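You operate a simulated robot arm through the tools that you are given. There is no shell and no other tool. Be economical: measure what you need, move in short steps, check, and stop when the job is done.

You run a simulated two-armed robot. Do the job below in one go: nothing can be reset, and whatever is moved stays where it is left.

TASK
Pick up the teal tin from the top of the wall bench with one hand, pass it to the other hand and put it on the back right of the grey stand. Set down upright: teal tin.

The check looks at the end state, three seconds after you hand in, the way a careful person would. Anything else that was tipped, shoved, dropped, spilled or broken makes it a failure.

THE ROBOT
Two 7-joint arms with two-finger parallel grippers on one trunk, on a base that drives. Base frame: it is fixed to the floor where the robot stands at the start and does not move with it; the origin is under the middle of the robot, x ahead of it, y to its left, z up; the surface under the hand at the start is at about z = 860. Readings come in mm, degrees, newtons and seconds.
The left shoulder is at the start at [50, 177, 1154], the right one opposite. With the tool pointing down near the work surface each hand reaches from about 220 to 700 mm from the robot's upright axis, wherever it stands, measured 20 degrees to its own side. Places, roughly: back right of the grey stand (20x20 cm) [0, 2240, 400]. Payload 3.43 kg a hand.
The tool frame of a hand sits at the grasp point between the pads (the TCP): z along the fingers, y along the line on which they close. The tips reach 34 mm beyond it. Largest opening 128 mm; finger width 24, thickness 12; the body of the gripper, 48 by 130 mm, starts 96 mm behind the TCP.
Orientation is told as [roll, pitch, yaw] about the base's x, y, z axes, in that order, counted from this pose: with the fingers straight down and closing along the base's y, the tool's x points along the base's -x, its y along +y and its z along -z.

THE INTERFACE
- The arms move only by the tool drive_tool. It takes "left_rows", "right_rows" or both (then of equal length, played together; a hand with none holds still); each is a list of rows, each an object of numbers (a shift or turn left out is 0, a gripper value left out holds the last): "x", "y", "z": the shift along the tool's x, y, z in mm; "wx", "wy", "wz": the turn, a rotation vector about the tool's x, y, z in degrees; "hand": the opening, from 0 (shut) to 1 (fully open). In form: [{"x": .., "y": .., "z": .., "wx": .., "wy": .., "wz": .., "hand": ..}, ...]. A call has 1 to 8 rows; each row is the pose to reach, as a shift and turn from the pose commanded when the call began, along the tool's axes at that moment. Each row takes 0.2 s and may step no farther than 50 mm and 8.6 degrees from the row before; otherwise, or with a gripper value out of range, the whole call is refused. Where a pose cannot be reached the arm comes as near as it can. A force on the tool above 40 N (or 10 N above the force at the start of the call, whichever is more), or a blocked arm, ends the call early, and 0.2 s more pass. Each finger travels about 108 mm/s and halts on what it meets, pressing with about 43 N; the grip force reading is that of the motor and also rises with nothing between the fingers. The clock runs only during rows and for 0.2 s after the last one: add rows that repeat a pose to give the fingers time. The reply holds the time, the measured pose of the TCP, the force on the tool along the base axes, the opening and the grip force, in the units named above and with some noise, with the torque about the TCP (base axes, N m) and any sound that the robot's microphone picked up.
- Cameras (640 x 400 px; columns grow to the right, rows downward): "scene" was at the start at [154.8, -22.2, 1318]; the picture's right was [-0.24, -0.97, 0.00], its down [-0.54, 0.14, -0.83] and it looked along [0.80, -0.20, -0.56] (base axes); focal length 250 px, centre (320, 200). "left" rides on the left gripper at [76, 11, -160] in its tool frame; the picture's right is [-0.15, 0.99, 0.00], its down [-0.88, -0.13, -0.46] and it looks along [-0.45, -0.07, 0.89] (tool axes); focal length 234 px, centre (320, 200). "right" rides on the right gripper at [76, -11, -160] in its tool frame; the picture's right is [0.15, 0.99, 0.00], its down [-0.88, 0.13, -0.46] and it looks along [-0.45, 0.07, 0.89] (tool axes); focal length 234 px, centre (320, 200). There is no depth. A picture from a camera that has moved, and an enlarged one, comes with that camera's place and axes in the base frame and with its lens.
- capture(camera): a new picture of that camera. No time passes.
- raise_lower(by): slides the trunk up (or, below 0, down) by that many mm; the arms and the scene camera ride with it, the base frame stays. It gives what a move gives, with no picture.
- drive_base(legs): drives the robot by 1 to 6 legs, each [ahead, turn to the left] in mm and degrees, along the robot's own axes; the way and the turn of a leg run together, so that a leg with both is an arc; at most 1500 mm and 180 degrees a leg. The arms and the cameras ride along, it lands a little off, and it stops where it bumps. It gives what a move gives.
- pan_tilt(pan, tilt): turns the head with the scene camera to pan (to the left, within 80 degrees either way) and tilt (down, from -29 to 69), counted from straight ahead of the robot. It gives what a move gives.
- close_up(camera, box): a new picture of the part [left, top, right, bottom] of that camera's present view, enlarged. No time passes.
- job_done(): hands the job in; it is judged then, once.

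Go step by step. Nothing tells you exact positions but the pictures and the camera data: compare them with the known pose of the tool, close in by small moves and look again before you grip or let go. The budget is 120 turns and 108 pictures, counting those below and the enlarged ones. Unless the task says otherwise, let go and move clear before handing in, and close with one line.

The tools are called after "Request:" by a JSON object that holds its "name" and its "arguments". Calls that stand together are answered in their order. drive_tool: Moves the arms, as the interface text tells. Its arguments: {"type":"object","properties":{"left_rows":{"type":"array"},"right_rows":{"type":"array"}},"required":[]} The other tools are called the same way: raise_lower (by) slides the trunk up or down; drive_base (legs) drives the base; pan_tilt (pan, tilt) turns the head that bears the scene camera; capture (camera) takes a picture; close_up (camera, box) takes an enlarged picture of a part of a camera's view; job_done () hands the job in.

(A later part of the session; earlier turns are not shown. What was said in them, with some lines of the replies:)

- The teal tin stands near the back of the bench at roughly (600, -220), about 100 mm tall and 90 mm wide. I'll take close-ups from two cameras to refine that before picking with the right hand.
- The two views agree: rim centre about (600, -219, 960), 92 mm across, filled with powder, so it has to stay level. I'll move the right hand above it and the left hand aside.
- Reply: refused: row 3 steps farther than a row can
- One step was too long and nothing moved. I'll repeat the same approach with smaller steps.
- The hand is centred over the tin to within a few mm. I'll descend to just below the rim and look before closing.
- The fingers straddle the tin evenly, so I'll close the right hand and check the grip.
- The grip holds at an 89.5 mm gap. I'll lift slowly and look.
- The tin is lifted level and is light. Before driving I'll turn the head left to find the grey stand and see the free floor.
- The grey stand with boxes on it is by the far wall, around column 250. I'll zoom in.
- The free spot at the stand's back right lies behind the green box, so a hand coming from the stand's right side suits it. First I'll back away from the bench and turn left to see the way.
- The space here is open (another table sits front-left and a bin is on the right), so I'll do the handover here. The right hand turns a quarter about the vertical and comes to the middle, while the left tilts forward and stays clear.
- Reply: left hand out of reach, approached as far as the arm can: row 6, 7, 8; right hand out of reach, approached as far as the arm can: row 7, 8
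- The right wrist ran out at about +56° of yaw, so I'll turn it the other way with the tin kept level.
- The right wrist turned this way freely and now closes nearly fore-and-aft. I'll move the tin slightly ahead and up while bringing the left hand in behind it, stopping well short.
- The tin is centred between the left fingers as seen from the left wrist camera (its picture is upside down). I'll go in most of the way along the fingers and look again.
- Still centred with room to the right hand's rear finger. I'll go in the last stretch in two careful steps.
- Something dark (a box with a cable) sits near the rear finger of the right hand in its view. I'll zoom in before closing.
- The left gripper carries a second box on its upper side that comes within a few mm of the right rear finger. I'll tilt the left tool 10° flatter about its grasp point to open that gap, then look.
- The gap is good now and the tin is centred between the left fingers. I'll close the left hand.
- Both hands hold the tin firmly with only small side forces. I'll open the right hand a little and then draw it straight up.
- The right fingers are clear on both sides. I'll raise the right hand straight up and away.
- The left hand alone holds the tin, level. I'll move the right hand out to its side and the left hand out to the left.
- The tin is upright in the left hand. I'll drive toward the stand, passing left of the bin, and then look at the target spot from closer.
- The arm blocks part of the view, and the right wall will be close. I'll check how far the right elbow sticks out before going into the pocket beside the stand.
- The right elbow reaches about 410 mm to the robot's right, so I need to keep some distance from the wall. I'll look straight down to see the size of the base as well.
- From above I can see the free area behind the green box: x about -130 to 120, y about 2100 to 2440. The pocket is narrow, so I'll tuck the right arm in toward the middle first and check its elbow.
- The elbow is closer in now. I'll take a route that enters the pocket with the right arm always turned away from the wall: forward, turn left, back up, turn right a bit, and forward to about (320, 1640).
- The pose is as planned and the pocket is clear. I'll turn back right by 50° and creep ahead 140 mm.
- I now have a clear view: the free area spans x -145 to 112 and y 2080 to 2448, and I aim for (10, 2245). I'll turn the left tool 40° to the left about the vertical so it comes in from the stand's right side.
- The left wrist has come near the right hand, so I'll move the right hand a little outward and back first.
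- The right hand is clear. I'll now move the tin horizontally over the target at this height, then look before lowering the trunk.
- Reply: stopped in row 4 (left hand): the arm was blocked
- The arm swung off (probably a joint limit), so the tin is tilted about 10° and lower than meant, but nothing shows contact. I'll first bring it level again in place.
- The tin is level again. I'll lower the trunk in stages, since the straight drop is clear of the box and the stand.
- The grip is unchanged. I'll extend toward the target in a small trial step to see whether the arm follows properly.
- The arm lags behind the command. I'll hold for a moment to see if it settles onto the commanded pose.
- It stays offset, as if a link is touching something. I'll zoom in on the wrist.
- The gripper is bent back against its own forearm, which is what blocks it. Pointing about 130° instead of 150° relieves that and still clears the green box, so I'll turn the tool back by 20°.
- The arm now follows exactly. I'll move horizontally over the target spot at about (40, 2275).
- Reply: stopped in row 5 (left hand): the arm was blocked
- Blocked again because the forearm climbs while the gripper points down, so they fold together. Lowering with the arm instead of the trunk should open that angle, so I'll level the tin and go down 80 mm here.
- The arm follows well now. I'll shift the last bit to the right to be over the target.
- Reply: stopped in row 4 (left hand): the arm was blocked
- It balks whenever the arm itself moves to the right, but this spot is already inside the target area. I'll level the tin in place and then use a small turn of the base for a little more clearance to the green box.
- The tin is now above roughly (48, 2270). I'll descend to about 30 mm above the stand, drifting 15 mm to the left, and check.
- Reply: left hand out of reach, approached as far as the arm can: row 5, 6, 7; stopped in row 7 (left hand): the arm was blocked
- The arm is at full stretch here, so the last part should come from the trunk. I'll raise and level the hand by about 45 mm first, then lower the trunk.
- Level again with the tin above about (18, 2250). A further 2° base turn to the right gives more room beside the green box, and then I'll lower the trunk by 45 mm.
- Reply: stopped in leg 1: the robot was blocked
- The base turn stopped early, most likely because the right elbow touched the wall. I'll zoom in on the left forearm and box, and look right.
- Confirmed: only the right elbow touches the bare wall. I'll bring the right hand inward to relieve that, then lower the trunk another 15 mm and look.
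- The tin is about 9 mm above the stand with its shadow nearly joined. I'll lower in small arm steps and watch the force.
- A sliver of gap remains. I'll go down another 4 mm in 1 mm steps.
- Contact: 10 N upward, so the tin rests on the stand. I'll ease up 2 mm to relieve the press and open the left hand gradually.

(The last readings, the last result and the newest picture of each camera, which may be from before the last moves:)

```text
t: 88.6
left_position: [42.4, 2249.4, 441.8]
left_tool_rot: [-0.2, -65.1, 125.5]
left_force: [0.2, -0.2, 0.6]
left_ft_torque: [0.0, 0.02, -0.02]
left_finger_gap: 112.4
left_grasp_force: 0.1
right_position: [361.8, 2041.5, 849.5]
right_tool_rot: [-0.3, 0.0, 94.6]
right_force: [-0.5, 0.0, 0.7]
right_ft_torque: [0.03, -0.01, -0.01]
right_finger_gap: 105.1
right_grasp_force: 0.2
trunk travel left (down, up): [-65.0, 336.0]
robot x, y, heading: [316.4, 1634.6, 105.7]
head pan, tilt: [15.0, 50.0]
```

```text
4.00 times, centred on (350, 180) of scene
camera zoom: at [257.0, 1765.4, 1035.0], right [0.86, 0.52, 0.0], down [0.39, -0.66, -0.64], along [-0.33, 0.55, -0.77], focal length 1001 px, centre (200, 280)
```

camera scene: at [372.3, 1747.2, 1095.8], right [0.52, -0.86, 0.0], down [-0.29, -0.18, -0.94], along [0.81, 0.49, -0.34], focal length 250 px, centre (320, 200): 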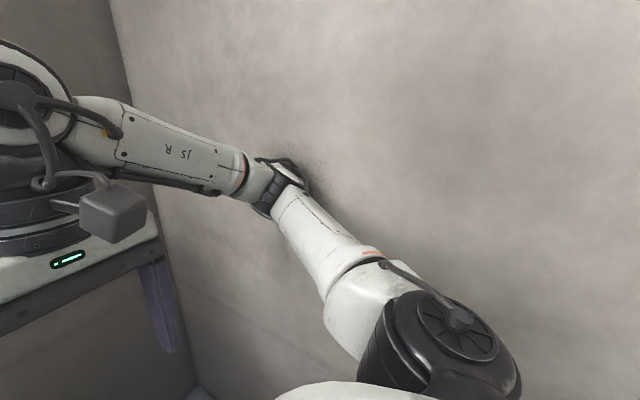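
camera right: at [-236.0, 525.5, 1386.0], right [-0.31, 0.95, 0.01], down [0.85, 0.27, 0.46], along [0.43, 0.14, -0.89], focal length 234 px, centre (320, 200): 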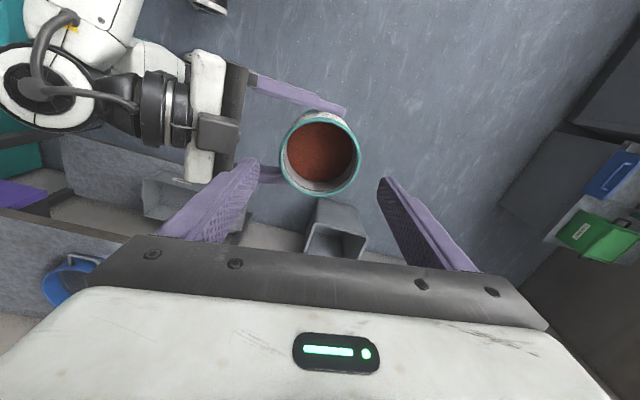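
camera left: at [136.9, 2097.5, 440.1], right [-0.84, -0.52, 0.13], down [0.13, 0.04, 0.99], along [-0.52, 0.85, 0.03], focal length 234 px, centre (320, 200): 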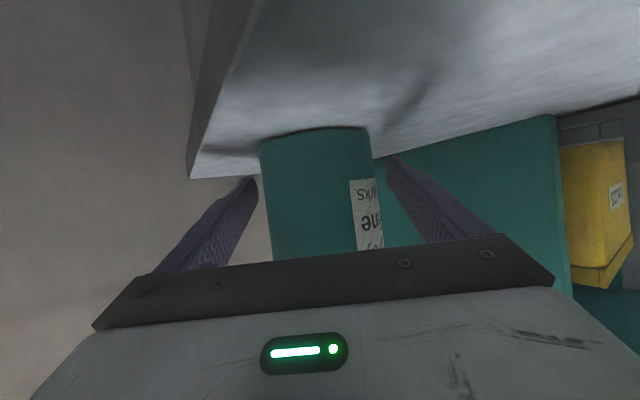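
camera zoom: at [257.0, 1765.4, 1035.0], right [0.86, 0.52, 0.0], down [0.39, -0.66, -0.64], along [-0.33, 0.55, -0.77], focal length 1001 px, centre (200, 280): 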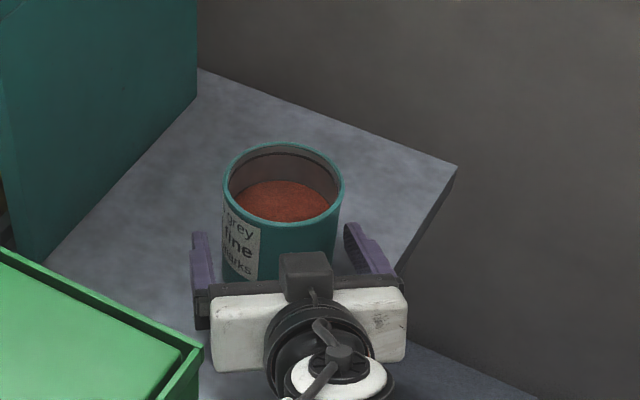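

The tin stands free with clear gaps on both sides. Raising the trunk straight up lifts the fingers off it and takes the forearm away from the box.

Request:
{"name": "drive_tool", "arguments": {"left_rows": [{"hand": 0.96}, {"hand": 0.96}]}}

Request:
{"name": "raise_lower", "arguments": {"by": 60}}

Request:
{"name": "close_up", "arguments": {"camera": "scene", "box": [240, 100, 440, 260]}}

```text
t: 89.2
left_position: [41.6, 2248.5, 442.4]
left_tool_rot: [-0.2, -65.1, 125.6]
left_force: [-0.2, -0.4, 0.1]
left_ft_torque: [0.04, 0.01, 0.01]
left_finger_gap: 123.0
left_grasp_force: 0.1
right_position: [361.1, 2040.0, 848.9]
right_tool_rot: [-0.2, -0.1, 94.6]
right_force: [-0.8, 0.4, -0.8]
right_ft_torque: [0.0, -0.03, 0.04]
right_finger_gap: 105.2
right_grasp_force: 0.0
trunk travel left (down, up): [-65.0, 336.0]
robot x, y, heading: [314.7, 1630.9, 106.2]
head pan, tilt: [15.0, 50.0]
```

```text
t: 90.2
left_position: [42.4, 2248.0, 502.8]
left_tool_rot: [-0.1, -65.0, 125.6]
left_force: [0.2, -0.1, 0.4]
left_ft_torque: [0.0, 0.0, 0.0]
left_finger_gap: 122.5
left_grasp_force: 0.0
right_position: [361.2, 2039.1, 911.0]
right_tool_rot: [-0.3, -0.1, 94.6]
right_force: [-0.2, -0.1, 0.2]
right_ft_torque: [0.02, -0.02, 0.0]
right_finger_gap: 105.1
right_grasp_force: 0.0
trunk travel left (down, up): [-125.0, 276.0]
robot x, y, heading: [316.3, 1635.1, 106.3]
head pan, tilt: [15.0, 50.0]
```

```text
2.50 times, centred on (340, 180) of scene
camera zoom: at [257.0, 1765.5, 1094.9], right [0.86, 0.52, 0.0], down [0.39, -0.66, -0.64], along [-0.33, 0.55, -0.77], focal length 626 px, centre (270, 250)
```

zoom: 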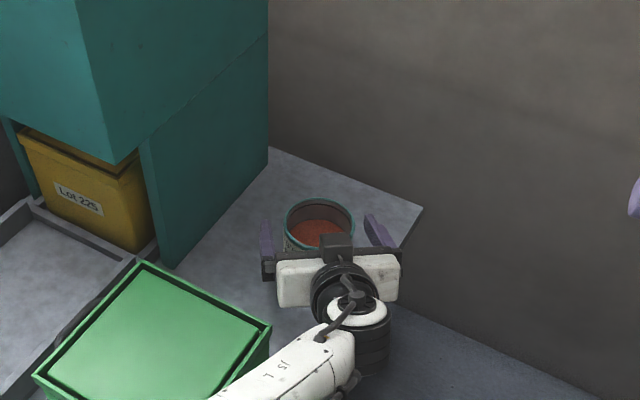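

The tin stays put as the fingers rise. I'll raise further and back the robot off, then check everything.

Request:
{"name": "raise_lower", "arguments": {"by": 200}}

Request:
{"name": "drive_base", "arguments": {"legs": [[-150, 0]]}}

Request:
{"name": "capture", "arguments": {"camera": "scene"}}

```text
t: 92.3
left_position: [42.1, 2247.9, 702.0]
left_tool_rot: [0.0, -65.0, 125.6]
left_force: [-0.5, 0.3, -0.3]
left_ft_torque: [0.02, -0.04, -0.01]
left_finger_gap: 123.0
left_grasp_force: 0.1
right_position: [361.2, 2040.5, 1111.1]
right_tool_rot: [-0.3, 0.0, 94.6]
right_force: [-0.6, 0.2, -0.5]
right_ft_torque: [-0.01, -0.01, 0.02]
right_finger_gap: 104.7
right_grasp_force: 0.0
trunk travel left (down, up): [-325.0, 76.0]
robot x, y, heading: [317.8, 1635.1, 106.1]
head pan, tilt: [15.0, 50.0]
```

```text
t: 93.7
left_position: [82.8, 2104.6, 702.8]
left_tool_rot: [-0.3, -65.1, 125.6]
left_force: [0.7, -1.2, -0.2]
left_ft_torque: [0.01, -0.01, 0.0]
left_finger_gap: 123.0
left_grasp_force: 0.1
right_position: [403.8, 1898.2, 1110.6]
right_tool_rot: [-0.2, 0.0, 94.6]
right_force: [-0.1, -0.6, 0.4]
right_ft_torque: [0.0, 0.02, -0.02]
right_finger_gap: 105.0
right_grasp_force: 0.1
trunk travel left (down, up): [-325.0, 76.0]
robot x, y, heading: [360.3, 1491.0, 106.2]
head pan, tilt: [15.0, 50.0]
```

```text
44 pictures are left
camera scene: at [298.2, 1621.9, 1295.1], right [0.86, 0.52, 0.0], down [0.4, -0.66, -0.64], along [-0.33, 0.55, -0.77], focal length 250 px, centre (320, 200)
```

scene: 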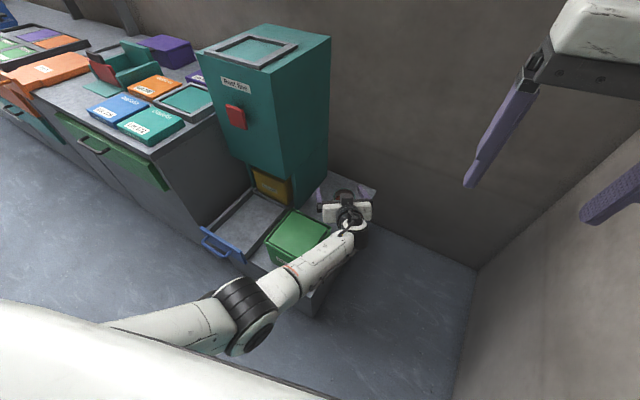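

The hand is clear. I'll zoom in on the tin, the green box and the machine for a final check.

Request:
{"name": "close_up", "arguments": {"camera": "scene", "box": [230, 150, 410, 290]}}

Request:
{"name": "drive_tool", "arguments": {"left_rows": [{"x": -30, "z": -15}, {"x": -60, "z": -35}, {"x": -90, "z": -50}, {"x": -115, "z": -65}, {"x": -115, "z": -65}]}}

Request:
{"name": "close_up", "arguments": {"camera": "scene", "box": [230, 100, 430, 290]}}

```text
2.86 times, centred on (320, 220) of scene
camera zoom: at [298.2, 1621.9, 1295.1], right [0.86, 0.52, 0.0], down [0.4, -0.66, -0.64], along [-0.33, 0.55, -0.77], focal length 715 px, centre (320, 143)
```

zoom: 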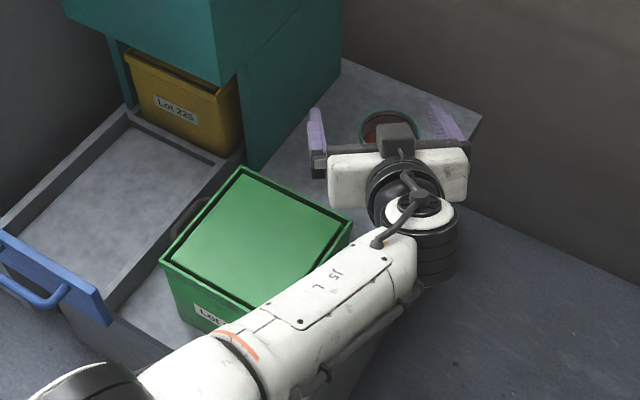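

```text
t: 94.9
left_position: [71.9, 2100.6, 842.5]
left_tool_rot: [2.1, -66.5, 124.1]
left_force: [-0.4, 0.4, -0.1]
left_ft_torque: [0.0, 0.0, 0.01]
left_finger_gap: 122.8
left_grasp_force: 0.1
right_position: [401.4, 1896.9, 1110.9]
right_tool_rot: [-0.2, 0.1, 94.7]
right_force: [0.1, -0.8, -0.5]
right_ft_torque: [-0.02, 0.0, -0.02]
right_finger_gap: 105.2
right_grasp_force: 0.0
trunk travel left (down, up): [-325.0, 76.0]
robot x, y, heading: [358.4, 1493.3, 106.1]
head pan, tilt: [15.0, 50.0]
```

```text
2.11 times, centred on (330, 195) of scene
camera zoom: at [298.1, 1622.5, 1295.0], right [0.86, 0.52, 0.0], down [0.4, -0.66, -0.64], along [-0.33, 0.55, -0.77], focal length 527 px, centre (299, 210)
```

zoom: 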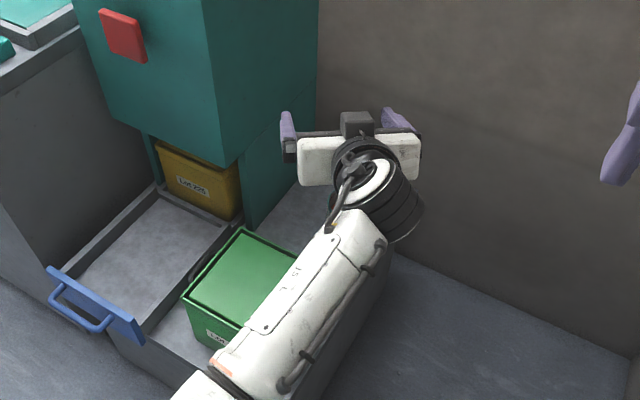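

The left arm hides the tin from the head, so I'll use the right wrist camera for the check.

Request:
{"name": "capture", "arguments": {"camera": "right"}}

```text
41 pictures are left
camera right: at [418.3, 1823.7, 1272.1], right [-0.97, -0.23, 0.0], down [-0.2, 0.87, 0.46], along [-0.1, 0.44, -0.89], focal length 234 px, centre (320, 200)
```

right: 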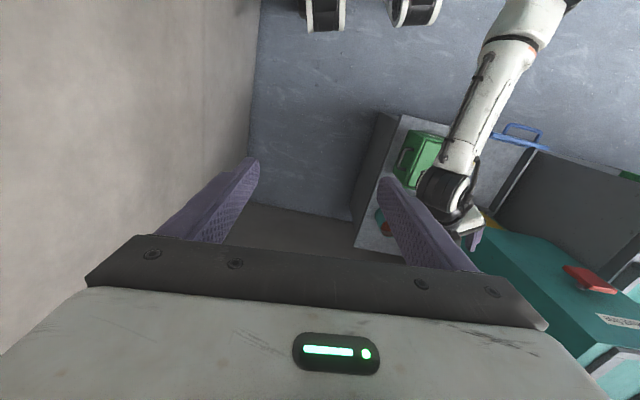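

The tin is partly visible past the right finger. I'll open the right hand fully to uncover it.

Request:
{"name": "drive_tool", "arguments": {"right_rows": [{"hand": 1.0}, {"hand": 1.0}]}}

Request:
{"name": "close_up", "arguments": {"camera": "right", "box": [340, 100, 500, 260]}}

```text
t: 95.5
left_position: [73.6, 2100.3, 843.6]
left_tool_rot: [2.1, -66.7, 124.1]
left_force: [0.3, -0.1, 0.3]
left_ft_torque: [0.01, -0.01, 0.01]
left_finger_gap: 123.0
left_grasp_force: 0.1
right_position: [402.4, 1897.1, 1110.8]
right_tool_rot: [-0.2, 0.0, 94.7]
right_force: [-0.1, -1.0, -0.1]
right_ft_torque: [0.02, -0.01, 0.02]
right_finger_gap: 127.9
right_grasp_force: 0.0
trunk travel left (down, up): [-325.0, 76.0]
robot x, y, heading: [359.7, 1488.4, 106.3]
head pan, tilt: [15.0, 50.0]
```

```text
2.50 times, centred on (420, 180) of right
camera zoom: at [418.3, 1823.7, 1272.1], right [-0.97, -0.23, 0.0], down [-0.2, 0.87, 0.46], along [-0.1, 0.44, -0.89], focal length 585 px, centre (70, 250)
```

zoom: 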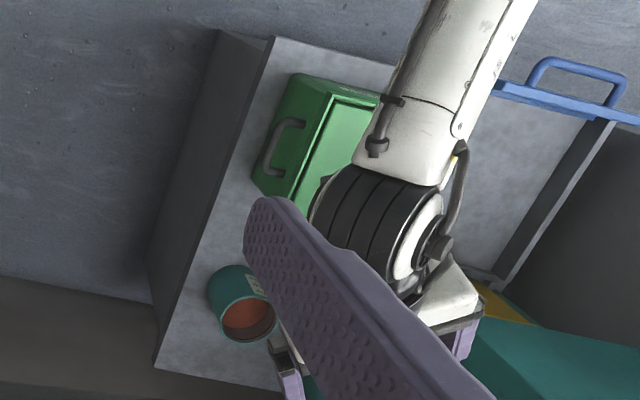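

The teal tin stands upright behind the green box at about (35, 2258), on the stand's back right. Both hands are clear, and nothing else on the stand looks moved. I'm handing in.

Request:
{"name": "job_done", "arguments": {}}

```text
The job is handed in.
```

I picked the teal tin up with the right hand, passed it to the left, and set it upright on the back right of the grey stand. I then let go and moved clear; the right elbow brushed the bare wall once on the way in, and nothing else on the stand looked moved.
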